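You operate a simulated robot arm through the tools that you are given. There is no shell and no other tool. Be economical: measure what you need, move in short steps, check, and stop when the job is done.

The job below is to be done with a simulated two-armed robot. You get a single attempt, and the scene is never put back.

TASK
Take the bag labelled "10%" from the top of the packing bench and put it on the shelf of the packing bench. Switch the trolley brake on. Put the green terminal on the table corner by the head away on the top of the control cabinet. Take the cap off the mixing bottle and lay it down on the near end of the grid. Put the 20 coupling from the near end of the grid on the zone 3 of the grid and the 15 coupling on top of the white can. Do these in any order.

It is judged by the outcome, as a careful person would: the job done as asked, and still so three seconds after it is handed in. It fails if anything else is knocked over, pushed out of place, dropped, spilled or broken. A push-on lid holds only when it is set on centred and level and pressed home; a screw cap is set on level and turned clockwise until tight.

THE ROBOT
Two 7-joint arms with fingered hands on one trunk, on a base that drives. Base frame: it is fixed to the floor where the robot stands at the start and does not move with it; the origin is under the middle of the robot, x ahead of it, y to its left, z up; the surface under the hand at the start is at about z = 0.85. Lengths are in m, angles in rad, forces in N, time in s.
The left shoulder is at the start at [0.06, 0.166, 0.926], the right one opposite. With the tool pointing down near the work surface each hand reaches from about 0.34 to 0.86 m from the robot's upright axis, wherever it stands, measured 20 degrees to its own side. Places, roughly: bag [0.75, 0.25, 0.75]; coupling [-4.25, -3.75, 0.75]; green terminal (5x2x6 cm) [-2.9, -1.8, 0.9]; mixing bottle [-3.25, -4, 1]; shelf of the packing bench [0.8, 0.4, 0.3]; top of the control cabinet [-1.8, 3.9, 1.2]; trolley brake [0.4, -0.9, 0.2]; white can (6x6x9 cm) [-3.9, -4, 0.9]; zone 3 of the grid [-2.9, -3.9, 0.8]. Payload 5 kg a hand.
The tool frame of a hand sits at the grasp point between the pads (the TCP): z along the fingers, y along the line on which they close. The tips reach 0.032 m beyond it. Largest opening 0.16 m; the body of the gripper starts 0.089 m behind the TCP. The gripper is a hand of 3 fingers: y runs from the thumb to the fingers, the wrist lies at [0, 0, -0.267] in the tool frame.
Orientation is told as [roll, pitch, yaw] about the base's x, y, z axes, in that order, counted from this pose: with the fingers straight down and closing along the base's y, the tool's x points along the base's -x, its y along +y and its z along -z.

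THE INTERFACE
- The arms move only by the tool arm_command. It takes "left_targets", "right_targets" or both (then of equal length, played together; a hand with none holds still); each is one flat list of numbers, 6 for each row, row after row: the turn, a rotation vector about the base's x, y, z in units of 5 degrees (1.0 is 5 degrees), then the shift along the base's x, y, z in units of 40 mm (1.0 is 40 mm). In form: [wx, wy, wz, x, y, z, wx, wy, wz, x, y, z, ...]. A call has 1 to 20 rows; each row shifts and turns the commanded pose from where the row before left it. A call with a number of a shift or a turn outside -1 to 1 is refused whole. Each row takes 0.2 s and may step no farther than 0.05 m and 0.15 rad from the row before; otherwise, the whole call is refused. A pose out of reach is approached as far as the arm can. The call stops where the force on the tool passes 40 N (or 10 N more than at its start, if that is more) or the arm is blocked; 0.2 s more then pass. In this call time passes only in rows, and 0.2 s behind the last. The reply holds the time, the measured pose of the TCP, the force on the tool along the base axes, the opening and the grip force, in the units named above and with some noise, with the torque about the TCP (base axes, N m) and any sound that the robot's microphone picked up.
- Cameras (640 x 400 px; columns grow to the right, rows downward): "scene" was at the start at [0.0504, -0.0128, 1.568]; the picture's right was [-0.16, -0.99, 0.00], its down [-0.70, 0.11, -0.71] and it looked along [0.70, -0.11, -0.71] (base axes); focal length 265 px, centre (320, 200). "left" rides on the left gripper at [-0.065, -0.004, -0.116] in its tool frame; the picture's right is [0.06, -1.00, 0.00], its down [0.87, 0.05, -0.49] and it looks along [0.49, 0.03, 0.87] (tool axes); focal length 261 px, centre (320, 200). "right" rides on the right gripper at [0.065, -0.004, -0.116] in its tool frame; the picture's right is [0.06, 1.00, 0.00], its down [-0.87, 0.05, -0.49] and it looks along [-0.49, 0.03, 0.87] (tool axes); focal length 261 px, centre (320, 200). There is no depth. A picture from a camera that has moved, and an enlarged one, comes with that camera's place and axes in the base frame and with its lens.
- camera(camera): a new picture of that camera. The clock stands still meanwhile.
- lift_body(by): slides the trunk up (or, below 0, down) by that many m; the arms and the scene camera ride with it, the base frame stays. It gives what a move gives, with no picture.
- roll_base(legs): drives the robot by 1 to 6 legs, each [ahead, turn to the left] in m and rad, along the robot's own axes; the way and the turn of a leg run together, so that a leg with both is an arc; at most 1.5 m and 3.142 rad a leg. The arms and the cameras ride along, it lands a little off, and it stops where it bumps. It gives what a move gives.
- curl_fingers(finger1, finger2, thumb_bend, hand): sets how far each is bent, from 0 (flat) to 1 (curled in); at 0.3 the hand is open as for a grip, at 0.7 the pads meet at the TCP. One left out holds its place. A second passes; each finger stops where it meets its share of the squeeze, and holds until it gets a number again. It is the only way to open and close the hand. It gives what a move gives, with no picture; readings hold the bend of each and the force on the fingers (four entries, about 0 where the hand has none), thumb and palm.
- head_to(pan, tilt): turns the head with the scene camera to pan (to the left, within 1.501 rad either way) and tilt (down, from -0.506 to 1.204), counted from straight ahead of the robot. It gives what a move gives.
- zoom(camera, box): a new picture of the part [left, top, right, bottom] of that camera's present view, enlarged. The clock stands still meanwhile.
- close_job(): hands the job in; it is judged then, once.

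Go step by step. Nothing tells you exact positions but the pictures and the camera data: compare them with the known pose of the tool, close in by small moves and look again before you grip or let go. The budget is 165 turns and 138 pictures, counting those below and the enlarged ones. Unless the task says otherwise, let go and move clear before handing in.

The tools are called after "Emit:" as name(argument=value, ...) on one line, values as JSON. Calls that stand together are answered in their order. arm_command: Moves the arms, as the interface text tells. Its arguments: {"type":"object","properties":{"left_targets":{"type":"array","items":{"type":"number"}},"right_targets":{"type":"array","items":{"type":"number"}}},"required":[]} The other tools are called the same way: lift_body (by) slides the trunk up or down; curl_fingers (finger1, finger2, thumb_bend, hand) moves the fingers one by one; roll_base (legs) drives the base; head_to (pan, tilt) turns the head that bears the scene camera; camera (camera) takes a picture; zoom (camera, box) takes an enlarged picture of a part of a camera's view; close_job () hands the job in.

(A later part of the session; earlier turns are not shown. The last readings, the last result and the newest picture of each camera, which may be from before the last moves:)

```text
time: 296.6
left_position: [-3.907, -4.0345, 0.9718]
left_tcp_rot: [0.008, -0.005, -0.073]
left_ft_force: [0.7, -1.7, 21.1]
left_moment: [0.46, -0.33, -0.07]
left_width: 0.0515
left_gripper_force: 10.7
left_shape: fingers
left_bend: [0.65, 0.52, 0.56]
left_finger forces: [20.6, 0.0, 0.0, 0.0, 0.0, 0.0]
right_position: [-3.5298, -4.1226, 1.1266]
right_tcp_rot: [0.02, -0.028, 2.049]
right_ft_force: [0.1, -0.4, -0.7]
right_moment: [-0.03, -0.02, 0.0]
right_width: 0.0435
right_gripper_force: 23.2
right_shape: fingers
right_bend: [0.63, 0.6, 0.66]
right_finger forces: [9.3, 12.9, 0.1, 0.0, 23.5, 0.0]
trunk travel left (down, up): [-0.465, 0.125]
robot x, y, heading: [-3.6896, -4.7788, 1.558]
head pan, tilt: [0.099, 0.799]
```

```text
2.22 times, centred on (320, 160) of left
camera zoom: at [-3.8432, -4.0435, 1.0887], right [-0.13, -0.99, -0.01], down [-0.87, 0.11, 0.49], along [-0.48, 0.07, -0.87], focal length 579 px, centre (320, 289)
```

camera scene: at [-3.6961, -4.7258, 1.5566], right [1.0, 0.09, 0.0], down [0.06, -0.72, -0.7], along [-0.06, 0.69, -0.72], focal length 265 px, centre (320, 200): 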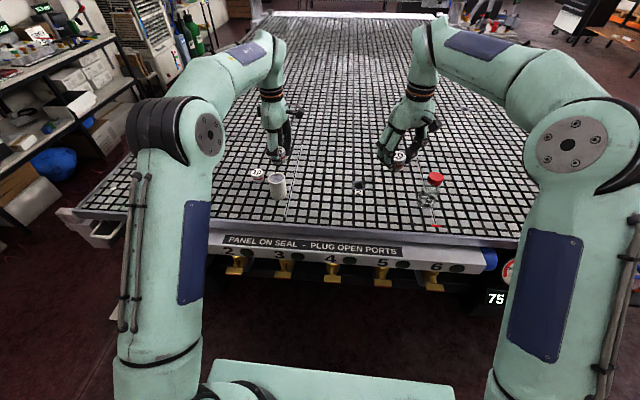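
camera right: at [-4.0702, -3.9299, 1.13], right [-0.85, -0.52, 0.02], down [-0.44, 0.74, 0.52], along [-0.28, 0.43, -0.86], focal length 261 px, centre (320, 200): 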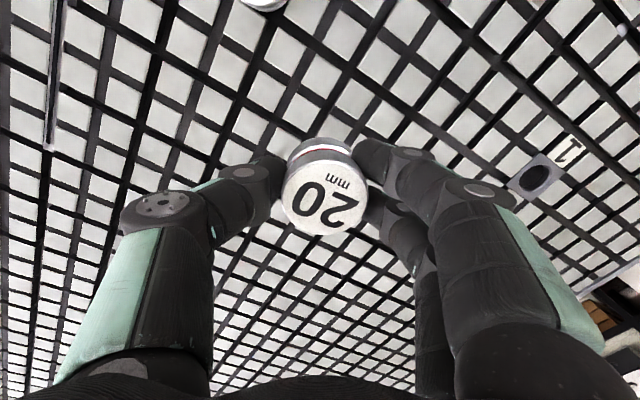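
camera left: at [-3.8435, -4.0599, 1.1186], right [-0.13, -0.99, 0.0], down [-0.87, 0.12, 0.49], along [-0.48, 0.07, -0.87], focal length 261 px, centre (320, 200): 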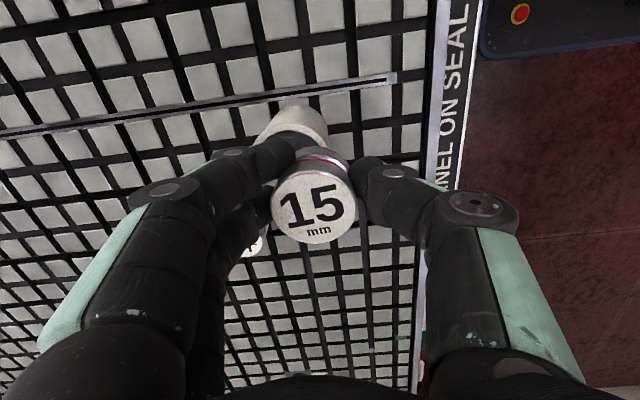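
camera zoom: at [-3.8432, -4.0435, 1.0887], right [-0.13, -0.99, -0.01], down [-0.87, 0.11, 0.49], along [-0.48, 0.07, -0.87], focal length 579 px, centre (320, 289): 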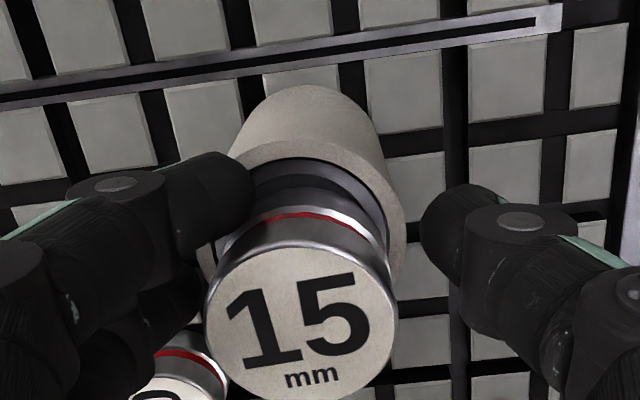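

Emit:
arm_command(left_targets=[0, 0, 0, 0, 0, 0.1, 0, 0, 0, 0, 0, 0.1])

Emit:
curl_fingers(hand="left", finger1=0.5, finger2=0.5, thumb_bend=0.5)

Emit:
arm_command(left_targets=[0, 0, 0, 0, 0, 0.4, 0, 0, 0, 0, 0, 0.8, 0, 0, 0, 0, 0, 0.8])

Emit:
zoom(camera="scene", box=[240, 130, 320, 210])

```text
time: 297.2
left_position: [-3.908, -4.0344, 0.9738]
left_tcp_rot: [0.003, -0.005, -0.071]
left_ft_force: [-1.1, 0.0, -0.1]
left_moment: [0.03, -0.02, 0.0]
left_width: 0.0627
left_gripper_force: 0.0
left_shape: fingers
left_bend: [0.56, 0.52, 0.56]
left_finger forces: [0.0, 0.0, 0.1, 0.1, 0.0, 0.1]
right_position: [-3.5302, -4.1198, 1.1244]
right_tcp_rot: [0.018, -0.026, 2.047]
right_ft_force: [0.2, 0.6, -0.4]
right_moment: [0.0, -0.02, 0.03]
right_width: 0.0436
right_gripper_force: 22.8
right_shape: fingers
right_bend: [0.63, 0.6, 0.66]
right_finger forces: [9.3, 12.9, 0.0, 0.0, 23.7, 0.1]
trunk travel left (down, up): [-0.465, 0.125]
robot x, y, heading: [-3.6907, -4.7783, 1.559]
head pan, tilt: [0.099, 0.799]
```

```text
time: 298.2
left_position: [-3.9072, -4.0335, 0.977]
left_tcp_rot: [0.008, -0.005, -0.073]
left_ft_force: [-0.3, -0.4, -1.2]
left_moment: [0.01, 0.03, 0.0]
left_width: 0.0867
left_gripper_force: 0.0
left_shape: fingers
left_bend: [0.5, 0.5, 0.5]
left_finger forces: [0.0, 0.2, 0.0, 0.0, 0.0, 0.0]
right_position: [-3.531, -4.1195, 1.1259]
right_tcp_rot: [0.021, -0.026, 2.048]
right_ft_force: [-0.8, 0.2, -1.2]
right_moment: [0.02, 0.02, -0.03]
right_width: 0.0434
right_gripper_force: 22.6
right_shape: fingers
right_bend: [0.63, 0.6, 0.66]
right_finger forces: [9.3, 12.9, 0.0, 0.1, 23.6, 0.0]
trunk travel left (down, up): [-0.465, 0.125]
robot x, y, heading: [-3.6905, -4.7781, 1.556]
head pan, tilt: [0.099, 0.799]
```

```text
time: 299.0
left_position: [-3.9064, -4.0345, 1.0586]
left_tcp_rot: [0.008, -0.004, -0.072]
left_ft_force: [0.5, -0.6, -0.8]
left_moment: [0.0, 0.01, 0.04]
left_width: 0.0867
left_gripper_force: 0.1
left_shape: fingers
left_bend: [0.5, 0.5, 0.5]
left_finger forces: [0.1, 0.0, 0.0, 0.0, 0.0, 0.1]
right_position: [-3.5299, -4.1204, 1.127]
right_tcp_rot: [0.019, -0.027, 2.046]
right_ft_force: [0.0, 0.1, -1.7]
right_moment: [0.0, 0.02, 0.0]
right_width: 0.0435
right_gripper_force: 23.0
right_shape: fingers
right_bend: [0.63, 0.6, 0.66]
right_finger forces: [9.3, 12.9, 0.0, 0.0, 23.6, 0.0]
trunk travel left (down, up): [-0.465, 0.125]
robot x, y, heading: [-3.6855, -4.7797, 1.557]
head pan, tilt: [0.099, 0.799]
```

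```text
5.00 times, centred on (280, 170) of scene
camera zoom: at [-3.6956, -4.7278, 1.5567], right [1.0, 0.09, 0.0], down [0.06, -0.71, -0.7], along [-0.06, 0.69, -0.72], focal length 1327 px, centre (520, 350)
```

zoom: 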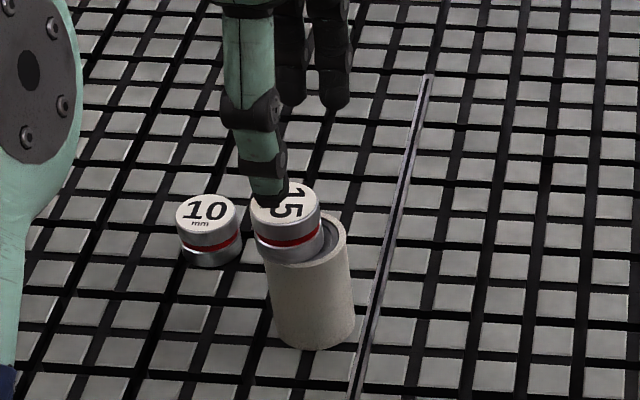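

Emit:
zoom(camera="left", box=[220, 50, 420, 250])

```text
2.00 times, centred on (320, 150) of left
camera zoom: at [-3.8423, -4.0438, 1.1756], right [-0.14, -0.99, -0.01], down [-0.87, 0.11, 0.49], along [-0.48, 0.07, -0.87], focal length 521 px, centre (320, 300)
```

zoom: 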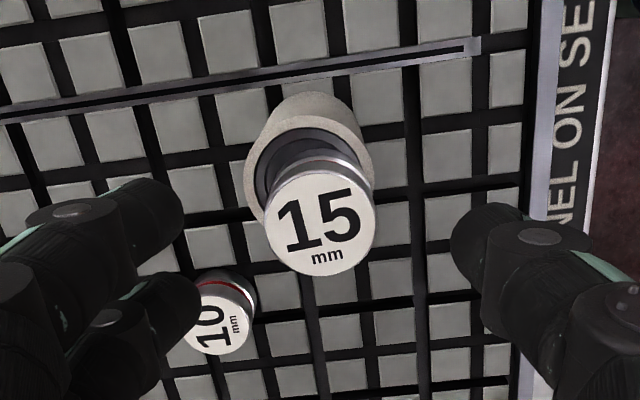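

Emit:
arm_command(left_targets=[0, 0, 0, -0.2, 0, -0.8, 0, 0, 0, 0, 0, -0.6, 0, 0, 0, 0, 0, -0.42])

Emit:
curl_fingers(hand="left", finger1=0.7, finger2=0.7, thumb_bend=0.7)

Emit:
arm_command(left_targets=[0, 0, 0, 0, 0, 0.25])

Emit:
zoom(camera="left", box=[220, 50, 420, 250])

```text
time: 299.8
left_position: [-3.9154, -4.0312, 0.9834]
left_tcp_rot: [0.009, -0.006, -0.072]
left_ft_force: [0.2, -0.3, 0.4]
left_moment: [0.0, 0.02, 0.02]
left_width: 0.087
left_gripper_force: 0.1
left_shape: fingers
left_bend: [0.5, 0.5, 0.5]
left_finger forces: [0.0, 0.1, 0.0, 0.0, 0.0, 0.1]
right_position: [-3.5308, -4.1206, 1.1254]
right_tcp_rot: [0.02, -0.026, 2.048]
right_ft_force: [-0.7, 0.3, -1.3]
right_moment: [-0.03, -0.03, 0.02]
right_width: 0.0435
right_gripper_force: 23.1
right_shape: fingers
right_bend: [0.63, 0.6, 0.66]
right_finger forces: [9.3, 13.0, 0.0, 0.0, 23.7, 0.0]
trunk travel left (down, up): [-0.465, 0.125]
robot x, y, heading: [-3.6907, -4.7791, 1.559]
head pan, tilt: [0.099, 0.799]
```

```text
time: 300.8
left_position: [-3.9156, -4.032, 0.9841]
left_tcp_rot: [0.007, -0.005, -0.073]
left_ft_force: [-0.2, 0.7, 0.8]
left_moment: [-0.01, -0.02, -0.01]
left_width: 0.0435
left_gripper_force: 17.8
left_shape: fingers
left_bend: [0.63, 0.6, 0.64]
left_finger forces: [6.8, 10.9, 0.0, 0.0, 18.0, 0.1]
right_position: [-3.532, -4.1202, 1.1253]
right_tcp_rot: [0.02, -0.027, 2.049]
right_ft_force: [-0.2, -0.5, -1.4]
right_moment: [-0.05, -0.04, 0.03]
right_width: 0.0433
right_gripper_force: 22.9
right_shape: fingers
right_bend: [0.63, 0.6, 0.66]
right_finger forces: [9.3, 12.9, 0.0, 0.0, 23.6, 0.0]
trunk travel left (down, up): [-0.465, 0.125]
robot x, y, heading: [-3.6861, -4.7759, 1.552]
head pan, tilt: [0.099, 0.799]
```

```text
time: 301.2
left_position: [-3.9151, -4.0324, 0.9947]
left_tcp_rot: [0.007, -0.004, -0.074]
left_ft_force: [-0.9, 0.3, -1.0]
left_moment: [0.02, -0.01, -0.01]
left_width: 0.0434
left_gripper_force: 18.2
left_shape: fingers
left_bend: [0.63, 0.6, 0.64]
left_finger forces: [6.9, 11.0, 0.0, 0.1, 18.1, 0.1]
right_position: [-3.5305, -4.1204, 1.1258]
right_tcp_rot: [0.019, -0.027, 2.048]
right_ft_force: [0.8, -0.7, -1.3]
right_moment: [0.0, -0.03, 0.02]
right_width: 0.0434
right_gripper_force: 23.0
right_shape: fingers
right_bend: [0.63, 0.6, 0.66]
right_finger forces: [9.2, 12.9, 0.0, 0.0, 23.5, 0.1]
trunk travel left (down, up): [-0.465, 0.125]
robot x, y, heading: [-3.6888, -4.779, 1.556]
head pan, tilt: [0.099, 0.799]
```

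```text
2.00 times, centred on (320, 150) of left
camera zoom: at [-3.8511, -4.0417, 1.1117], right [-0.13, -0.99, -0.01], down [-0.87, 0.11, 0.49], along [-0.48, 0.07, -0.87], focal length 521 px, centre (320, 300)
```

zoom: 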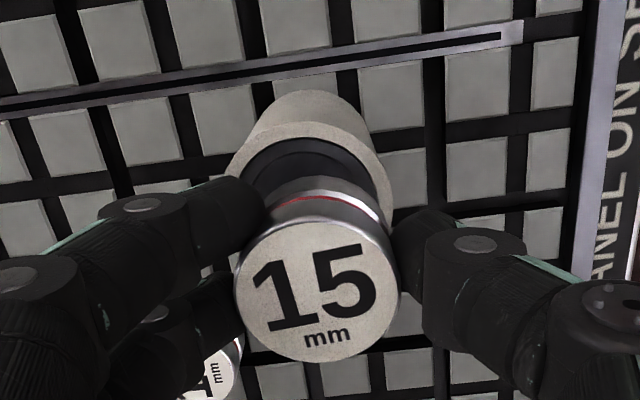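

Emit:
arm_command(left_targets=[0, 0, 0, 0.2, 0.06, 0, 0, 0, 0, 0, 0, -0.1, 0, 0, 0, 0, 0, -0.06, 0, 0, 0, 0, 0, -0.05])

Emit:
zoom(camera="left", box=[220, 50, 420, 250])

```text
time: 302.2
left_position: [-3.9072, -4.0303, 0.9857]
left_tcp_rot: [0.008, -0.008, -0.072]
left_ft_force: [-0.5, 0.5, -1.8]
left_moment: [0.04, 0.01, 0.0]
left_width: 0.043
left_gripper_force: 18.1
left_shape: fingers
left_bend: [0.63, 0.6, 0.64]
left_finger forces: [6.9, 10.9, 0.1, 0.1, 18.1, 0.0]
right_position: [-3.5314, -4.1213, 1.1263]
right_tcp_rot: [0.018, -0.027, 2.046]
right_ft_force: [-0.8, -0.7, 0.1]
right_moment: [0.02, -0.01, 0.0]
right_width: 0.0433
right_gripper_force: 22.8
right_shape: fingers
right_bend: [0.63, 0.6, 0.66]
right_finger forces: [9.3, 13.0, 0.0, 0.0, 23.7, 0.0]
trunk travel left (down, up): [-0.465, 0.125]
robot x, y, heading: [-3.691, -4.7795, 1.562]
head pan, tilt: [0.099, 0.799]
```

```text
2.00 times, centred on (320, 150) of left
camera zoom: at [-3.8436, -4.0394, 1.1029], right [-0.13, -0.99, -0.01], down [-0.87, 0.11, 0.49], along [-0.48, 0.07, -0.87], focal length 521 px, centre (320, 300)
```

zoom: 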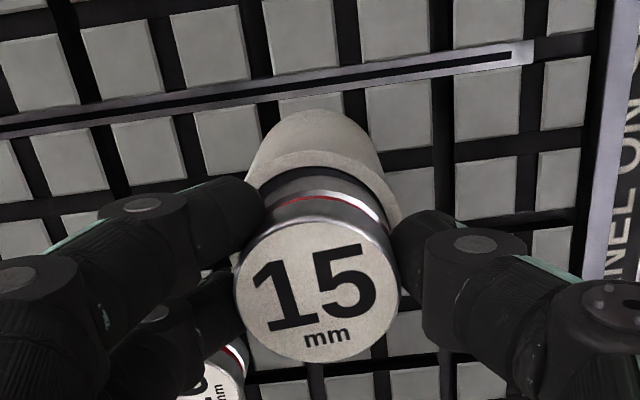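

Emit:
arm_command(left_targets=[0, 0, 0, 0, 0, -0.04])

Emit:
curl_fingers(hand="left", finger1=0.52, finger2=0.5, thumb_bend=0.53)

Emit:
arm_command(left_targets=[0, 0, 0, 0, 0, 0.3, 0, 0, 0, 0, 0, 0.8, 0, 0, 0, 0, 0, 0.9, 0, 0, 0, 0, 0, 0.9])

Emit:
zoom(camera="left", box=[220, 50, 420, 250])

Emit:
zoom(camera="scene", box=[240, 130, 320, 210])

```text
time: 302.6
left_position: [-3.9062, -4.0308, 0.9847]
left_tcp_rot: [0.006, -0.004, -0.072]
left_ft_force: [0.0, 1.4, -1.8]
left_moment: [-0.01, -0.01, 0.01]
left_width: 0.0433
left_gripper_force: 17.6
left_shape: fingers
left_bend: [0.63, 0.6, 0.64]
left_finger forces: [6.9, 11.0, 0.1, 0.1, 18.2, 0.0]
right_position: [-3.5308, -4.1207, 1.1265]
right_tcp_rot: [0.02, -0.025, 2.046]
right_ft_force: [-0.2, -0.6, -1.4]
right_moment: [0.0, -0.01, 0.02]
right_width: 0.0434
right_gripper_force: 22.5
right_shape: fingers
right_bend: [0.63, 0.6, 0.66]
right_finger forces: [9.3, 13.0, 0.0, 0.1, 23.5, 0.0]
trunk travel left (down, up): [-0.465, 0.125]
robot x, y, heading: [-3.6877, -4.7803, 1.559]
head pan, tilt: [0.099, 0.799]
```

```text
time: 303.6
left_position: [-3.9067, -4.0304, 0.9854]
left_tcp_rot: [0.007, -0.005, -0.072]
left_ft_force: [-0.4, -0.6, 0.7]
left_moment: [0.0, 0.04, 0.01]
left_width: 0.0762
left_gripper_force: 0.0
left_shape: fingers
left_bend: [0.52, 0.5, 0.53]
left_finger forces: [0.0, 0.0, 0.0, 0.0, 0.1, 0.1]
right_position: [-3.5315, -4.121, 1.1251]
right_tcp_rot: [0.02, -0.025, 2.048]
right_ft_force: [0.9, -0.5, -1.3]
right_moment: [-0.02, 0.06, 0.01]
right_width: 0.0432
right_gripper_force: 22.9
right_shape: fingers
right_bend: [0.63, 0.6, 0.66]
right_finger forces: [9.2, 12.9, 0.1, 0.0, 23.7, 0.0]
trunk travel left (down, up): [-0.465, 0.125]
robot x, y, heading: [-3.6878, -4.7788, 1.554]
head pan, tilt: [0.099, 0.799]
```

```text
time: 304.6
left_position: [-3.9075, -4.0304, 1.1]
left_tcp_rot: [0.007, -0.006, -0.073]
left_ft_force: [-0.2, 0.0, -0.7]
left_moment: [0.01, 0.03, 0.01]
left_width: 0.0767
left_gripper_force: 0.1
left_shape: fingers
left_bend: [0.52, 0.5, 0.53]
left_finger forces: [0.0, 0.0, 0.0, 0.1, 0.0, 0.0]
right_position: [-3.53, -4.1212, 1.1269]
right_tcp_rot: [0.019, -0.026, 2.048]
right_ft_force: [-0.6, -0.3, -1.8]
right_moment: [0.02, -0.01, -0.01]
right_width: 0.0433
right_gripper_force: 22.7
right_shape: fingers
right_bend: [0.63, 0.6, 0.66]
right_finger forces: [9.3, 13.0, 0.0, 0.1, 23.6, 0.0]
trunk travel left (down, up): [-0.465, 0.125]
robot x, y, heading: [-3.6915, -4.7775, 1.559]
head pan, tilt: [0.099, 0.799]
```

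```text
2.00 times, centred on (320, 150) of left
camera zoom: at [-3.844, -4.0394, 1.2176], right [-0.14, -0.99, -0.01], down [-0.87, 0.12, 0.49], along [-0.48, 0.07, -0.87], focal length 521 px, centre (320, 300)
```

zoom: 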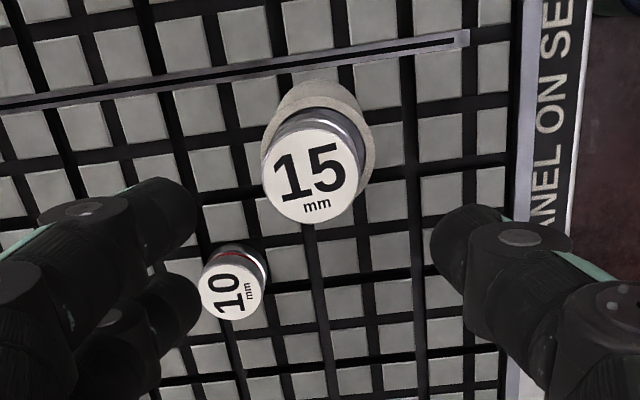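

```text
5.00 times, centred on (280, 170) of scene
camera zoom: at [-3.6957, -4.7276, 1.5566], right [1.0, 0.09, 0.0], down [0.06, -0.71, -0.7], along [-0.06, 0.69, -0.72], focal length 1327 px, centre (520, 350)
```

zoom: 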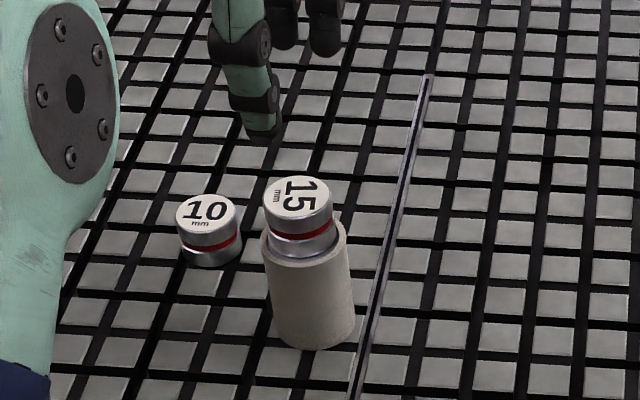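

Emit:
arm_command(left_targets=[0, 0, 0, 0, -0.6, 0.7, 0, 0, 0, 0, -0.6, 0.7, 0, 0, 0, 0, -0.6, 0.7, 0, 0, 0, 0, -0.6, 0.7])

Emit:
roll_base(legs=[[-0.22, 0], [0, -1.57], [0.5, 0], [0, 1.57], [0.3, 0]])

Emit:
head_to(pan=0, tilt=0.85)

Emit:
camera(camera="scene")

```text
time: 305.6
left_position: [-3.9068, -4.1257, 1.2124]
left_tcp_rot: [0.005, -0.007, -0.072]
left_ft_force: [-0.5, 0.4, 0.4]
left_moment: [0.01, 0.01, 0.01]
left_width: 0.0766
left_gripper_force: 0.0
left_shape: fingers
left_bend: [0.52, 0.5, 0.53]
left_finger forces: [0.1, 0.0, 0.0, 0.0, 0.0, 0.1]
right_position: [-3.5298, -4.1225, 1.1271]
right_tcp_rot: [0.02, -0.028, 2.047]
right_ft_force: [-1.1, -0.3, -1.8]
right_moment: [0.0, -0.01, 0.02]
right_width: 0.0433
right_gripper_force: 22.8
right_shape: fingers
right_bend: [0.63, 0.6, 0.66]
right_finger forces: [9.4, 13.0, 0.0, 0.0, 23.5, 0.1]
trunk travel left (down, up): [-0.465, 0.125]
robot x, y, heading: [-3.6886, -4.7762, 1.558]
head pan, tilt: [0.099, 0.799]
```

```text
time: 319.5
left_position: [-3.4034, -4.0593, 1.213]
left_tcp_rot: [0.006, -0.006, -0.078]
left_ft_force: [0.1, 0.6, -1.2]
left_moment: [-0.04, -0.03, 0.01]
left_width: 0.0765
left_gripper_force: 0.1
left_shape: fingers
left_bend: [0.52, 0.5, 0.53]
left_finger forces: [0.0, 0.0, 0.1, 0.0, 0.0, 0.0]
right_position: [-3.0277, -4.056, 1.1245]
right_tcp_rot: [0.019, -0.025, 2.045]
right_ft_force: [-0.6, 0.4, -2.5]
right_moment: [0.0, 0.01, 0.0]
right_width: 0.042
right_gripper_force: 21.5
right_shape: fingers
right_bend: [0.63, 0.6, 0.66]
right_finger forces: [8.4, 12.7, 0.1, 0.0, 22.7, 0.0]
trunk travel left (down, up): [-0.465, 0.125]
robot x, y, heading: [-3.1817, -4.714, 1.555]
head pan, tilt: [0.099, 0.799]
```

```text
time: 320.2
left_position: [-3.4029, -4.0594, 1.2136]
left_tcp_rot: [0.006, -0.006, -0.074]
left_ft_force: [0.4, -0.3, -0.8]
left_moment: [0.02, 0.0, 0.0]
left_width: 0.0765
left_gripper_force: 0.1
left_shape: fingers
left_bend: [0.52, 0.5, 0.53]
left_finger forces: [0.0, 0.0, 0.0, 0.0, 0.0, 0.1]
right_position: [-3.0271, -4.0558, 1.1263]
right_tcp_rot: [0.018, -0.026, 2.046]
right_ft_force: [-0.8, -1.0, -1.5]
right_moment: [0.0, 0.0, -0.01]
right_width: 0.0422
right_gripper_force: 21.9
right_shape: fingers
right_bend: [0.63, 0.6, 0.66]
right_finger forces: [8.4, 12.7, 0.0, 0.0, 22.7, 0.1]
trunk travel left (down, up): [-0.465, 0.125]
robot x, y, heading: [-3.1867, -4.7113, 1.555]
head pan, tilt: [0.0, 0.85]
```

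```text
36 pictures are left
camera scene: at [-3.1865, -4.6644, 1.5527], right [1.0, -0.02, 0.0], down [-0.01, -0.75, -0.66], along [0.01, 0.66, -0.75], focal length 265 px, centre (320, 200)
```

scene: 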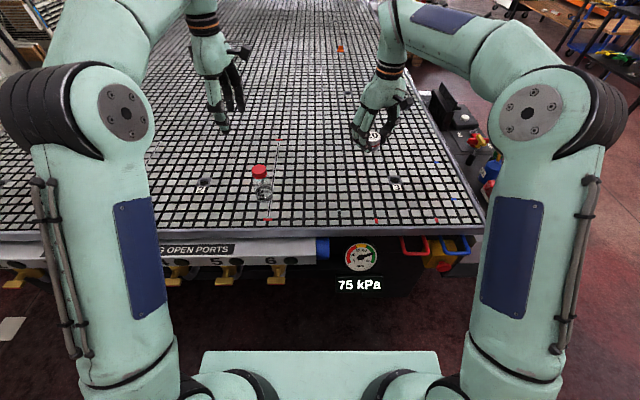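

Emit:
arm_command(right_targets=[0, 0, 0, 0, 0.4, -0.9, 0, 0, 0, 0, 0.4, -0.9, 0, 0, 0, 0, 0.4, -0.9, 0, 0, 0, 0, 0.4, -0.9, 0, 0, 0, 0, 0.4, -0.9, 0, 0, 0, 0, 0, -0.8, 0, 0, 0, 0, 0, -0.3, 0, 0, 0, 0, 0, -0.1])

Emit:
camera(camera="right")

```text
time: 322.0
left_position: [-3.4034, -4.0579, 1.2134]
left_tcp_rot: [0.008, -0.006, -0.075]
left_ft_force: [0.0, 0.1, 0.3]
left_moment: [0.04, -0.01, 0.02]
left_width: 0.0765
left_gripper_force: 0.1
left_shape: fingers
left_bend: [0.52, 0.5, 0.53]
left_finger forces: [0.1, 0.1, 0.0, 0.1, 0.0, 0.0]
right_position: [-3.0269, -3.9766, 0.8967]
right_tcp_rot: [0.018, -0.025, 2.045]
right_ft_force: [-0.4, -0.4, -1.8]
right_moment: [-0.03, 0.0, -0.01]
right_width: 0.0421
right_gripper_force: 21.5
right_shape: fingers
right_bend: [0.63, 0.6, 0.66]
right_finger forces: [8.4, 12.8, 0.0, 0.0, 22.7, 0.0]
trunk travel left (down, up): [-0.465, 0.125]
robot x, y, heading: [-3.1875, -4.7145, 1.559]
head pan, tilt: [0.0, 0.85]
```

```text
35 pictures are left
camera right: at [-2.9902, -4.0333, 1.0115], right [-0.86, -0.51, 0.02], down [-0.43, 0.74, 0.52], along [-0.28, 0.43, -0.86], focal length 261 px, centre (320, 200)
```

right: 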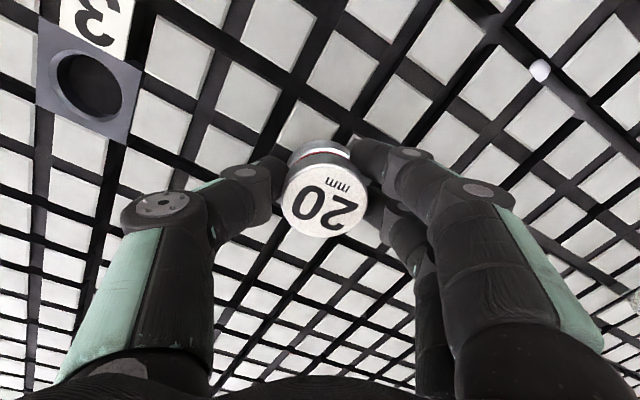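

Emit:
arm_command(right_targets=[0, 0, 0, 0, 0, -0.06, 0, 0, 0, 0, 0, -0.06])

Emit:
curl_fingers(hand="right", finger1=0.5, finger2=0.48, thumb_bend=0.52)

Emit:
arm_command(right_targets=[0, 0, 0, 0, 0, 0.4, 0, 0, 0, 0, 0, 0.9, 0, 0, 0, 0, 0, 0.9, 0, 0, 0, 0, 0, 0.9])

Emit:
zoom(camera="scene", box=[230, 110, 450, 240])

```text
time: 322.6
left_position: [-3.4034, -4.0588, 1.2122]
left_tcp_rot: [0.007, -0.006, -0.076]
left_ft_force: [0.7, 0.1, -0.1]
left_moment: [-0.02, -0.06, 0.03]
left_width: 0.0767
left_gripper_force: 0.1
left_shape: fingers
left_bend: [0.52, 0.5, 0.53]
left_finger forces: [0.1, 0.1, 0.0, 0.1, 0.0, 0.0]
right_position: [-3.0268, -3.9764, 0.8931]
right_tcp_rot: [0.019, -0.027, 2.045]
right_ft_force: [-0.4, 0.4, -1.2]
right_moment: [-0.05, 0.03, 0.01]
right_width: 0.042
right_gripper_force: 22.2
right_shape: fingers
right_bend: [0.63, 0.6, 0.66]
right_finger forces: [8.4, 12.8, 0.0, 0.1, 22.6, 0.0]
trunk travel left (down, up): [-0.465, 0.125]
robot x, y, heading: [-3.188, -4.7098, 1.556]
head pan, tilt: [0.0, 0.85]
```

```text
time: 323.6
left_position: [-3.4034, -4.0588, 1.2128]
left_tcp_rot: [0.006, -0.006, -0.078]
left_ft_force: [0.4, 0.7, -0.4]
left_moment: [-0.02, -0.02, 0.0]
left_width: 0.0764
left_gripper_force: 0.1
left_shape: fingers
left_bend: [0.52, 0.5, 0.53]
left_finger forces: [0.0, 0.0, 0.0, 0.1, 0.0, 0.0]
right_position: [-3.0279, -3.976, 0.8926]
right_tcp_rot: [0.019, -0.026, 2.045]
right_ft_force: [0.0, 0.9, -0.6]
right_moment: [0.02, 0.01, 0.01]
right_width: 0.0826
right_gripper_force: 0.1
right_shape: fingers
right_bend: [0.5, 0.48, 0.52]
right_finger forces: [0.0, 0.0, 0.1, 0.1, 0.1, 0.0]
trunk travel left (down, up): [-0.465, 0.125]
robot x, y, heading: [-3.1872, -4.7148, 1.553]
head pan, tilt: [0.0, 0.85]
```

```text
time: 324.6
left_position: [-3.4041, -4.0583, 1.2122]
left_tcp_rot: [0.007, -0.005, -0.075]
left_ft_force: [-0.2, 0.3, -0.6]
left_moment: [0.03, -0.05, -0.01]
left_width: 0.077
left_gripper_force: 0.1
left_shape: fingers
left_bend: [0.52, 0.5, 0.53]
left_finger forces: [0.0, 0.0, 0.0, 0.1, 0.0, 0.0]
right_position: [-3.0271, -3.9775, 1.0154]
right_tcp_rot: [0.019, -0.025, 2.045]
right_ft_force: [-0.3, -0.9, -0.5]
right_moment: [-0.02, -0.02, -0.01]
right_width: 0.0825
right_gripper_force: 0.0
right_shape: fingers
right_bend: [0.5, 0.48, 0.52]
right_finger forces: [0.1, 0.0, 0.0, 0.0, 0.0, 0.0]
trunk travel left (down, up): [-0.465, 0.125]
robot x, y, heading: [-3.1867, -4.7148, 1.552]
head pan, tilt: [0.0, 0.85]
```

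```text
2.91 times, centred on (340, 175) of scene
camera zoom: at [-3.1865, -4.6649, 1.5526], right [1.0, -0.02, 0.0], down [-0.01, -0.75, -0.66], along [0.01, 0.66, -0.75], focal length 772 px, centre (262, 273)
```

zoom: 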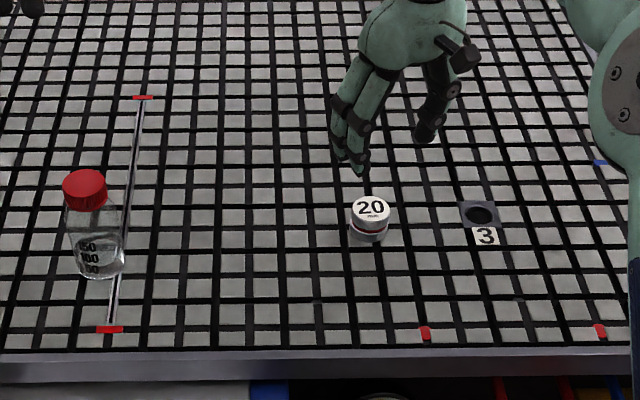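

Emit:
lift_body(by=0.1)

Emit:
roll_base(legs=[[-0.25, 0], [0, 0.75], [0.27, 0], [0, -0.73]])

```text
time: 325.9
left_position: [-3.4022, -4.0587, 1.3129]
left_tcp_rot: [0.007, -0.005, -0.077]
left_ft_force: [0.4, -0.3, -0.4]
left_moment: [0.01, 0.01, 0.0]
left_width: 0.0765
left_gripper_force: 0.1
left_shape: fingers
left_bend: [0.52, 0.5, 0.53]
left_finger forces: [0.0, 0.0, 0.1, 0.0, 0.0, 0.0]
right_position: [-3.0269, -3.9747, 1.1159]
right_tcp_rot: [0.02, -0.027, 2.044]
right_ft_force: [0.4, -0.1, 0.2]
right_moment: [-0.02, 0.02, 0.03]
right_width: 0.0826
right_gripper_force: 0.1
right_shape: fingers
right_bend: [0.5, 0.48, 0.52]
right_finger forces: [0.0, 0.0, 0.0, 0.0, 0.0, 0.1]
trunk travel left (down, up): [-0.565, 0.025]
robot x, y, heading: [-3.1891, -4.7078, 1.556]
head pan, tilt: [0.0, 0.85]
```

```text
time: 333.3
left_position: [-3.6054, -4.1065, 1.3126]
left_tcp_rot: [0.007, -0.006, -0.055]
left_ft_force: [0.6, 0.0, 0.5]
left_moment: [-0.02, 0.06, -0.01]
left_width: 0.0766
left_gripper_force: 0.1
left_shape: fingers
left_bend: [0.52, 0.5, 0.53]
left_finger forces: [0.1, 0.0, 0.1, 0.0, 0.0, 0.1]
right_position: [-3.2299, -4.0162, 1.1149]
right_tcp_rot: [0.019, -0.026, 2.062]
right_ft_force: [0.5, 0.1, -0.2]
right_moment: [-0.01, 0.03, -0.02]
right_width: 0.0823
right_gripper_force: 0.0
right_shape: fingers
right_bend: [0.5, 0.48, 0.52]
right_finger forces: [0.1, 0.0, 0.0, 0.0, 0.1, 0.0]
trunk travel left (down, up): [-0.565, 0.025]
robot x, y, heading: [-3.3755, -4.7526, 1.575]
head pan, tilt: [0.0, 0.85]
```

Emit:
arm_command(left_targets=[0, 0, 0.94, 0.21, -0.19, -0.4, 0, 0, 0.94, 0.21, -0.19, -0.4, 0, 0, 0.94, 0.21, -0.19, -0.4, 0, 0, 0.94, 0.21, -0.19, -0.4, 0, 0, 0.94, 0.21, -0.19, -0.4, 0, 0, 0.94, 0.21, -0.19, -0.4, 0, 0, 0.94, 0.21, -0.19, -0.4, 0, 0, 0.94, 0.21, -0.19, -0.4, 0, 0, 0.94, 0.21, -0.19, -0.4, 0, 0, 0.94, 0.21, -0.19, -0.4], right_targets=[0, 0, 0, 0.2, 0, 0.1, 0, 0, 0, 0.2, 0, 0.1, 0, 0, 0, 0.2, 0, 0.1, 0, 0, 0, 0.2, 0, 0.1, 0, 0, 0, 0.2, 0, 0.1, 0, 0, 0, 0.2, 0, 0.1, 0, 0, 0, 0.2, 0, 0.1, 0, 0, 0, 0.2, 0, 0.1, 0, 0, 0, 0.2, 0, 0.1, 0, 0, 0, 0.2, 0, 0.1])

Emit:
arm_command(left_targets=[0.707, -0.707, 0, 0.116, 0.1, -0.357, 0.707, -0.707, 0, 0.116, 0.1, -0.357, 0.707, -0.707, 0, 0.116, 0.1, -0.357, 0.707, -0.707, 0, 0.116, 0.1, -0.357, 0.707, -0.707, 0, 0.116, 0.1, -0.357, 0.707, -0.707, 0, 0.116, 0.1, -0.357, 0.707, -0.707, 0, 0.116, 0.1, -0.357, 0.707, -0.707, 0, 0.116, 0.1, -0.357, 0.707, -0.707, 0, 0.116, 0.1, -0.357, 0.707, -0.707, 0, 0.116, 0.1, -0.357, 0.707, -0.707, 0, 0.116, 0.1, -0.357, 0.707, -0.707, 0, 0.116, 0.1, -0.357, 0.707, -0.707, 0, 0.116, 0.1, -0.357])

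Emit:
camera(camera="scene")

```text
time: 335.5
left_position: [-3.522, -4.1824, 1.1533]
left_tcp_rot: [0.007, -0.005, 0.765]
left_ft_force: [-0.4, 0.4, 0.4]
left_moment: [0.02, -0.02, 0.0]
left_width: 0.0766
left_gripper_force: 0.0
left_shape: fingers
left_bend: [0.52, 0.5, 0.53]
left_finger forces: [0.0, 0.0, 0.0, 0.0, 0.0, 0.0]
right_position: [-3.1499, -4.0172, 1.155]
right_tcp_rot: [0.02, -0.026, 2.062]
right_ft_force: [0.9, 0.5, -0.4]
right_moment: [-0.02, 0.03, -0.01]
right_width: 0.0827
right_gripper_force: 0.1
right_shape: fingers
right_bend: [0.5, 0.48, 0.52]
right_finger forces: [0.0, 0.1, 0.0, 0.1, 0.0, 0.0]
trunk travel left (down, up): [-0.565, 0.025]
robot x, y, heading: [-3.3768, -4.7603, 1.571]
head pan, tilt: [0.0, 0.85]
```

```text
time: 338.3
left_position: [-3.4621, -4.1309, 0.9667]
left_tcp_rot: [0.057, -1.14, 0.73]
left_ft_force: [-0.6, 0.4, -0.3]
left_moment: [-0.01, 0.0, 0.0]
left_width: 0.0765
left_gripper_force: 0.0
left_shape: fingers
left_bend: [0.52, 0.5, 0.53]
left_finger forces: [0.1, 0.1, 0.0, 0.0, 0.0, 0.1]
right_position: [-3.15, -4.0167, 1.1557]
right_tcp_rot: [0.02, -0.026, 2.064]
right_ft_force: [-0.2, 0.4, -0.1]
right_moment: [-0.03, 0.0, -0.02]
right_width: 0.0827
right_gripper_force: 0.0
right_shape: fingers
right_bend: [0.5, 0.48, 0.52]
right_finger forces: [0.0, 0.1, 0.0, 0.1, 0.1, 0.0]
trunk travel left (down, up): [-0.565, 0.025]
robot x, y, heading: [-3.3767, -4.757, 1.575]
head pan, tilt: [0.0, 0.85]
```

```text
33 pictures are left
camera scene: at [-3.3771, -4.7072, 1.6528], right [1.0, 0.0, 0.0], down [0.0, -0.75, -0.66], along [0.0, 0.66, -0.75], focal length 265 px, centre (320, 200)
```

scene: 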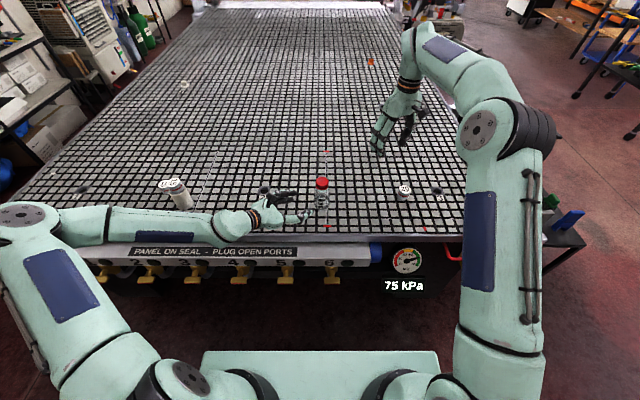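

Emit:
curl_fingers(hand="left", finger1=0.4, finger2=0.4, thumb_bend=0.4)

Emit:
camera(camera="left")

```text
time: 339.3
left_position: [-3.4611, -4.131, 0.9662]
left_tcp_rot: [0.051, -1.137, 0.735]
left_ft_force: [0.0, 0.4, 0.8]
left_moment: [0.02, 0.0, 0.0]
left_width: 0.1273
left_gripper_force: 0.1
left_shape: fingers
left_bend: [0.4, 0.4, 0.4]
left_finger forces: [0.1, 0.1, 0.0, 0.0, 0.0, 0.0]
right_position: [-3.151, -4.0171, 1.1556]
right_tcp_rot: [0.019, -0.027, 2.065]
right_ft_force: [0.4, 0.5, 0.5]
right_moment: [-0.01, -0.01, -0.01]
right_width: 0.0828
right_gripper_force: 0.2
right_shape: fingers
right_bend: [0.5, 0.48, 0.52]
right_finger forces: [0.0, 0.0, 0.0, 0.0, 0.0, 0.0]
trunk travel left (down, up): [-0.565, 0.025]
robot x, y, heading: [-3.3761, -4.7555, 1.578]
head pan, tilt: [0.0, 0.85]
```

```text
32 pictures are left
camera left: at [-3.5125, -4.19, 1.0744], right [0.68, -0.73, -0.08], down [-0.62, -0.52, -0.58], along [0.38, 0.45, -0.81], focal length 261 px, centre (320, 200)
```

left: 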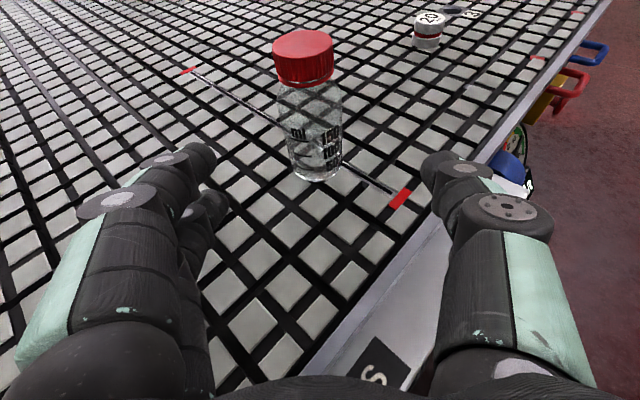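

Emit:
arm_command(left_targets=[0, 0, 0, -0.156, 0.173, -0.7, 0, 0, 0, -0.156, 0.173, -0.7, 0, 0, 0, 0.6, 0.545, 0, 0, 0, 0, 0.6, 0.545, 0, 0, 0, 0, 0.6, 0.545, 0])

Emit:
camera(camera="left")

```text
time: 340.5
left_position: [-3.4018, -4.0497, 0.9094]
left_tcp_rot: [0.053, -1.136, 0.737]
left_ft_force: [-0.6, 0.2, -0.2]
left_moment: [0.03, -0.01, 0.02]
left_width: 0.1276
left_gripper_force: 0.1
left_shape: fingers
left_bend: [0.4, 0.4, 0.4]
left_finger forces: [0.0, 0.0, 0.1, 0.0, 0.1, 0.1]
right_position: [-3.1494, -4.0177, 1.1554]
right_tcp_rot: [0.02, -0.027, 2.063]
right_ft_force: [1.2, -0.7, 0.3]
right_moment: [-0.02, 0.02, -0.01]
right_width: 0.0825
right_gripper_force: 0.1
right_shape: fingers
right_bend: [0.5, 0.48, 0.52]
right_finger forces: [0.0, 0.0, 0.0, 0.0, 0.0, 0.0]
trunk travel left (down, up): [-0.565, 0.025]
robot x, y, heading: [-3.3789, -4.7513, 1.574]
head pan, tilt: [0.0, 0.85]
```

```text
31 pictures are left
camera left: at [-3.4518, -4.1091, 1.0179], right [0.68, -0.73, -0.08], down [-0.62, -0.52, -0.58], along [0.38, 0.45, -0.81], focal length 261 px, centre (320, 200)
```

left: 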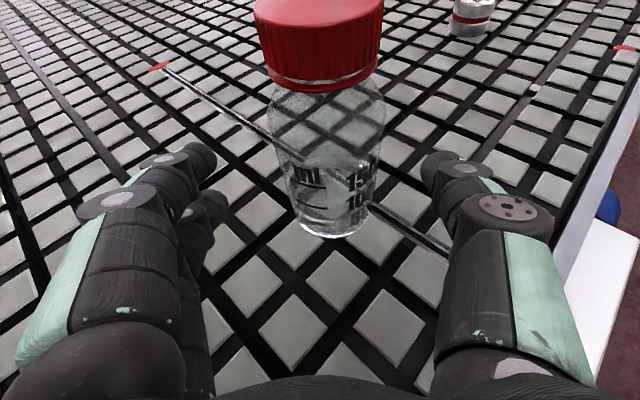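

Emit:
arm_command(left_targets=[0, 0, 0, 0.58, 0.36, 0])

Emit:
curl_fingers(hand="left", finger1=0.7, finger2=0.7, thumb_bend=0.7)

Emit:
camera(camera="left")

```text
time: 340.9
left_position: [-3.377, -4.035, 0.9103]
left_tcp_rot: [0.052, -1.135, 0.732]
left_ft_force: [0.3, -0.3, 0.5]
left_moment: [-0.02, 0.01, -0.01]
left_width: 0.1277
left_gripper_force: 0.1
left_shape: fingers
left_bend: [0.4, 0.4, 0.4]
left_finger forces: [0.0, 0.1, 0.0, 0.1, 0.0, 0.0]
right_position: [-3.1481, -4.0161, 1.1547]
right_tcp_rot: [0.021, -0.027, 2.063]
right_ft_force: [0.6, -0.6, 1.4]
right_moment: [-0.01, 0.04, 0.04]
right_width: 0.0827
right_gripper_force: 0.0
right_shape: fingers
right_bend: [0.5, 0.48, 0.52]
right_finger forces: [0.0, 0.0, 0.0, 0.0, 0.0, 0.1]
trunk travel left (down, up): [-0.565, 0.025]
robot x, y, heading: [-3.3779, -4.7548, 1.574]
head pan, tilt: [0.0, 0.85]
```

```text
time: 341.9
left_position: [-3.3778, -4.0351, 0.9109]
left_tcp_rot: [0.053, -1.138, 0.733]
left_ft_force: [-0.3, -0.6, 0.1]
left_moment: [0.03, 0.02, -0.01]
left_width: 0.052
left_gripper_force: 23.0
left_shape: fingers
left_bend: [0.6, 0.58, 0.64]
left_finger forces: [10.7, 11.8, 0.0, 0.0, 22.1, 0.0]
right_position: [-3.1501, -4.0155, 1.1545]
right_tcp_rot: [0.019, -0.025, 2.063]
right_ft_force: [0.5, 0.2, 0.8]
right_moment: [0.0, 0.0, -0.01]
right_width: 0.0826
right_gripper_force: 0.1
right_shape: fingers
right_bend: [0.5, 0.48, 0.52]
right_finger forces: [0.1, 0.0, 0.0, 0.0, 0.0, 0.1]
trunk travel left (down, up): [-0.565, 0.025]
robot x, y, heading: [-3.3765, -4.7549, 1.575]
head pan, tilt: [0.0, 0.85]
```

```text
30 pictures are left
camera left: at [-3.4289, -4.0951, 1.0192], right [0.68, -0.73, -0.08], down [-0.62, -0.52, -0.58], along [0.38, 0.45, -0.81], focal length 261 px, centre (320, 200)
```

left: 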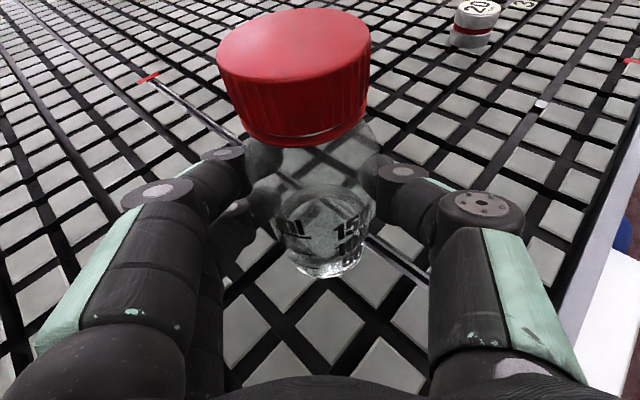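

Emit:
arm_command(right_targets=[0, 0, -1, 0, 0, 0, 0, 0, -1, 0, 0, 0, 0, 0, -1, 0, 0, 0, 0, 0, -1, 0, 0, 0, 0, 0, -1, 0, 0, 0, 0, 0, -1, 0, 0, 0, 0, 0, -1, 0, 0, 0, 0, 0, -1, 0, 0, 0, 0, 0, -1, -0.5, -0.02, 0, 0, 0, -1, -0.5, -0.02, 0, 0, 0, -1, -0.5, -0.02, 0, 0, 0, -1, -0.5, -0.02, 0, 0, 0, -1, -0.5, -0.02, 0, 0, 0, -1, -0.5, -0.02, 0, 0, 0, -1, -0.5, -0.02, 0, 0, 0, -1, -0.5, -0.02, 0, 0, 0, -1, -0.5, -0.02, 0, 0, 0, -1, -0.5, -0.01, 0, 0, 0, -1, -0.5, -0.01, -0.3])

Emit:
camera(camera="right")

```text
time: 345.9
left_position: [-3.3785, -4.0376, 0.9096]
left_tcp_rot: [0.052, -1.137, 0.736]
left_ft_force: [-1.5, 0.5, 0.1]
left_moment: [-0.04, 0.0, -0.02]
left_width: 0.0523
left_gripper_force: 22.6
left_shape: fingers
left_bend: [0.6, 0.58, 0.64]
left_finger forces: [10.4, 11.7, 0.0, 0.0, 21.9, 0.0]
right_position: [-3.3706, -4.023, 1.1433]
right_tcp_rot: [0.02, -0.026, 0.402]
right_ft_force: [0.4, 0.1, 1.0]
right_moment: [-0.04, -0.02, -0.02]
right_width: 0.0827
right_gripper_force: 0.0
right_shape: fingers
right_bend: [0.5, 0.48, 0.52]
right_finger forces: [0.1, 0.1, 0.1, 0.0, 0.1, 0.0]
trunk travel left (down, up): [-0.565, 0.025]
robot x, y, heading: [-3.3766, -4.7609, 1.576]
head pan, tilt: [0.0, 0.85]
```

```text
29 pictures are left
camera right: at [-3.4301, -4.055, 1.2586], right [-0.45, 0.89, 0.02], down [0.77, 0.38, 0.52], along [0.45, 0.25, -0.86], focal length 261 px, centre (320, 200)
```

right: 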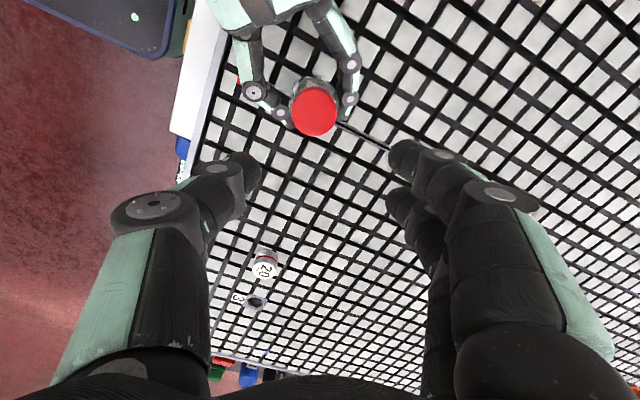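

Emit:
arm_command(right_targets=[0, 0, 0, -0.07, -0.06, -0.8, 0, 0, 0, -0.07, -0.06, -0.8, 0, 0, 0, 0, 0, -0.8, 0, 0, 0, 0, 0, -0.6])

Emit:
camera(camera="right")

```text
time: 346.9
left_position: [-3.3786, -4.036, 0.9094]
left_tcp_rot: [0.052, -1.138, 0.734]
left_ft_force: [0.6, -0.7, -1.3]
left_moment: [-0.02, 0.0, -0.01]
left_width: 0.0518
left_gripper_force: 22.2
left_shape: fingers
left_bend: [0.6, 0.58, 0.64]
left_finger forces: [10.5, 11.5, 0.0, 0.1, 22.0, 0.0]
right_position: [-3.3767, -4.0274, 1.0217]
right_tcp_rot: [0.019, -0.025, 0.404]
right_ft_force: [-0.5, -0.5, 0.1]
right_moment: [-0.02, 0.01, -0.02]
right_width: 0.0825
right_gripper_force: 0.1
right_shape: fingers
right_bend: [0.5, 0.48, 0.52]
right_finger forces: [0.1, 0.0, 0.1, 0.1, 0.1, 0.0]
trunk travel left (down, up): [-0.565, 0.025]
robot x, y, heading: [-3.378, -4.7547, 1.573]
head pan, tilt: [0.0, 0.85]
```

```text
28 pictures are left
camera right: at [-3.4356, -4.0598, 1.1366], right [-0.45, 0.89, 0.02], down [0.77, 0.38, 0.51], along [0.45, 0.25, -0.86], focal length 261 px, centre (320, 200)
```

right: 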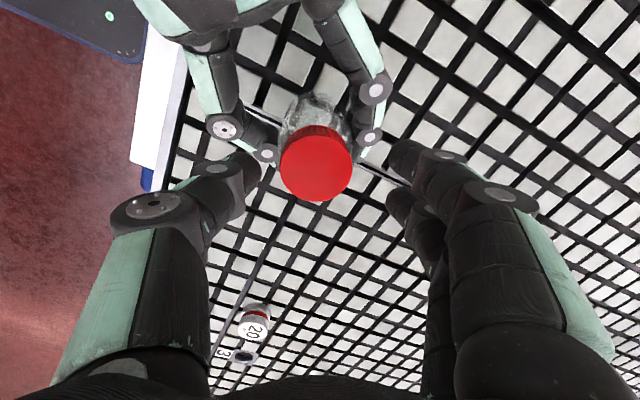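

Emit:
arm_command(right_targets=[0, 0, 0, 0, 0, -0.5, 0, 0, 0, 0, 0, -0.3])

Emit:
curl_fingers(hand="right", finger1=0.72, finger2=0.72, thumb_bend=0.72)

Emit:
camera(camera="right")

```text
time: 347.5
left_position: [-3.3778, -4.0363, 0.9104]
left_tcp_rot: [0.051, -1.137, 0.735]
left_ft_force: [-1.0, 1.2, -0.3]
left_moment: [0.02, 0.0, 0.01]
left_width: 0.0518
left_gripper_force: 22.0
left_shape: fingers
left_bend: [0.6, 0.58, 0.64]
left_finger forces: [10.5, 11.5, 0.1, 0.1, 22.0, 0.0]
right_position: [-3.3754, -4.0291, 0.9907]
right_tcp_rot: [0.02, -0.026, 0.405]
right_ft_force: [0.3, -0.1, 0.0]
right_moment: [0.02, 0.0, 0.0]
right_width: 0.0826
right_gripper_force: 0.1
right_shape: fingers
right_bend: [0.5, 0.48, 0.52]
right_finger forces: [0.0, 0.0, 0.0, 0.0, 0.0, 0.1]
trunk travel left (down, up): [-0.565, 0.025]
robot x, y, heading: [-3.3752, -4.7555, 1.574]
head pan, tilt: [0.0, 0.85]
```

```text
time: 348.5
left_position: [-3.3777, -4.0356, 0.911]
left_tcp_rot: [0.051, -1.14, 0.734]
left_ft_force: [-2.4, 2.1, 6.9]
left_moment: [-0.04, -0.15, 0.03]
left_width: 0.0518
left_gripper_force: 22.6
left_shape: fingers
left_bend: [0.6, 0.58, 0.64]
left_finger forces: [12.2, 12.2, 0.0, 0.0, 21.1, 0.0]
right_position: [-3.3755, -4.029, 0.9911]
right_tcp_rot: [0.016, -0.026, 0.406]
right_ft_force: [1.9, -2.5, -8.2]
right_moment: [-0.05, -0.05, 0.01]
right_width: 0.048
right_gripper_force: 21.9
right_shape: fingers
right_bend: [0.61, 0.61, 0.64]
right_finger forces: [10.6, 10.3, 0.0, 0.0, 22.8, 0.1]
trunk travel left (down, up): [-0.565, 0.025]
robot x, y, heading: [-3.3726, -4.7552, 1.571]
head pan, tilt: [0.0, 0.85]
```

```text
27 pictures are left
camera right: at [-3.435, -4.0607, 1.1053], right [-0.45, 0.89, 0.02], down [0.77, 0.38, 0.52], along [0.45, 0.25, -0.86], focal length 261 px, centre (320, 200)
```

right: 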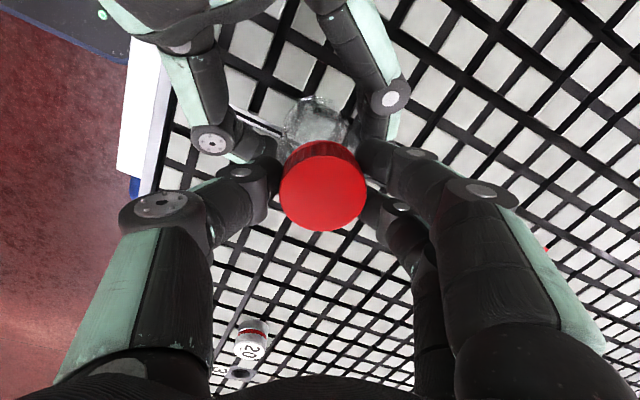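

Emit:
arm_command(right_targets=[0, 0, 1, 0, 0, 0.002, 0, 0, 1, 0, 0, 0.002, 0, 0, 1, 0, 0, 0.002, 0, 0, 1, 0, 0, 0.002, 0, 0, 1, 0, 0, 0.002, 0, 0, 1, 0, 0, 0.002, 0, 0, 1, 0, 0, 0.002, 0, 0, 1, 0, 0, 0.002, 0, 0, 1, 0, 0, 0.002, 0, 0, 1, 0, 0, 0.002, 0, 0, 1, 0, 0, 0.002, 0, 0, 1, 0, 0, 0.002, 0, 0, 1, 0, 0, 0.002, 0, 0, 1, 0, 0, 0.002, 0, 0, 1, 0, 0, 0.002])

Emit:
camera(camera="right")

```text
time: 351.7
left_position: [-3.3777, -4.0351, 0.9113]
left_tcp_rot: [0.053, -1.139, 0.733]
left_ft_force: [-3.6, -1.9, 22.2]
left_moment: [0.22, -0.26, 0.06]
left_width: 0.0509
left_gripper_force: 22.9
left_shape: fingers
left_bend: [0.61, 0.58, 0.65]
left_finger forces: [11.0, 11.9, 0.0, 0.0, 22.2, 0.0]
right_position: [-3.3752, -4.0294, 0.9929]
right_tcp_rot: [0.019, -0.027, 1.716]
right_ft_force: [2.8, 1.7, -23.8]
right_moment: [0.04, -0.03, 0.02]
right_width: 0.0486
right_gripper_force: 22.7
right_shape: fingers
right_bend: [0.61, 0.61, 0.64]
right_finger forces: [11.0, 10.6, 0.0, 0.0, 24.6, 0.1]
trunk travel left (down, up): [-0.565, 0.025]
robot x, y, heading: [-3.3771, -4.7581, 1.571]
head pan, tilt: [0.0, 0.85]
```

```text
26 pictures are left
camera right: at [-3.3583, -4.0956, 1.1079], right [-0.98, -0.21, 0.02], down [-0.17, 0.84, 0.51], along [-0.12, 0.5, -0.86], focal length 261 px, centre (320, 200)
```

right: 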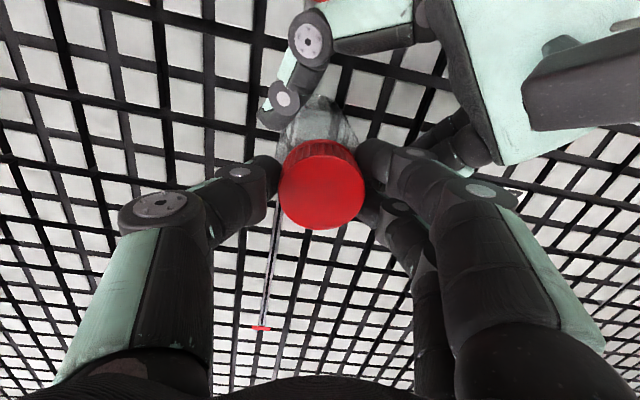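

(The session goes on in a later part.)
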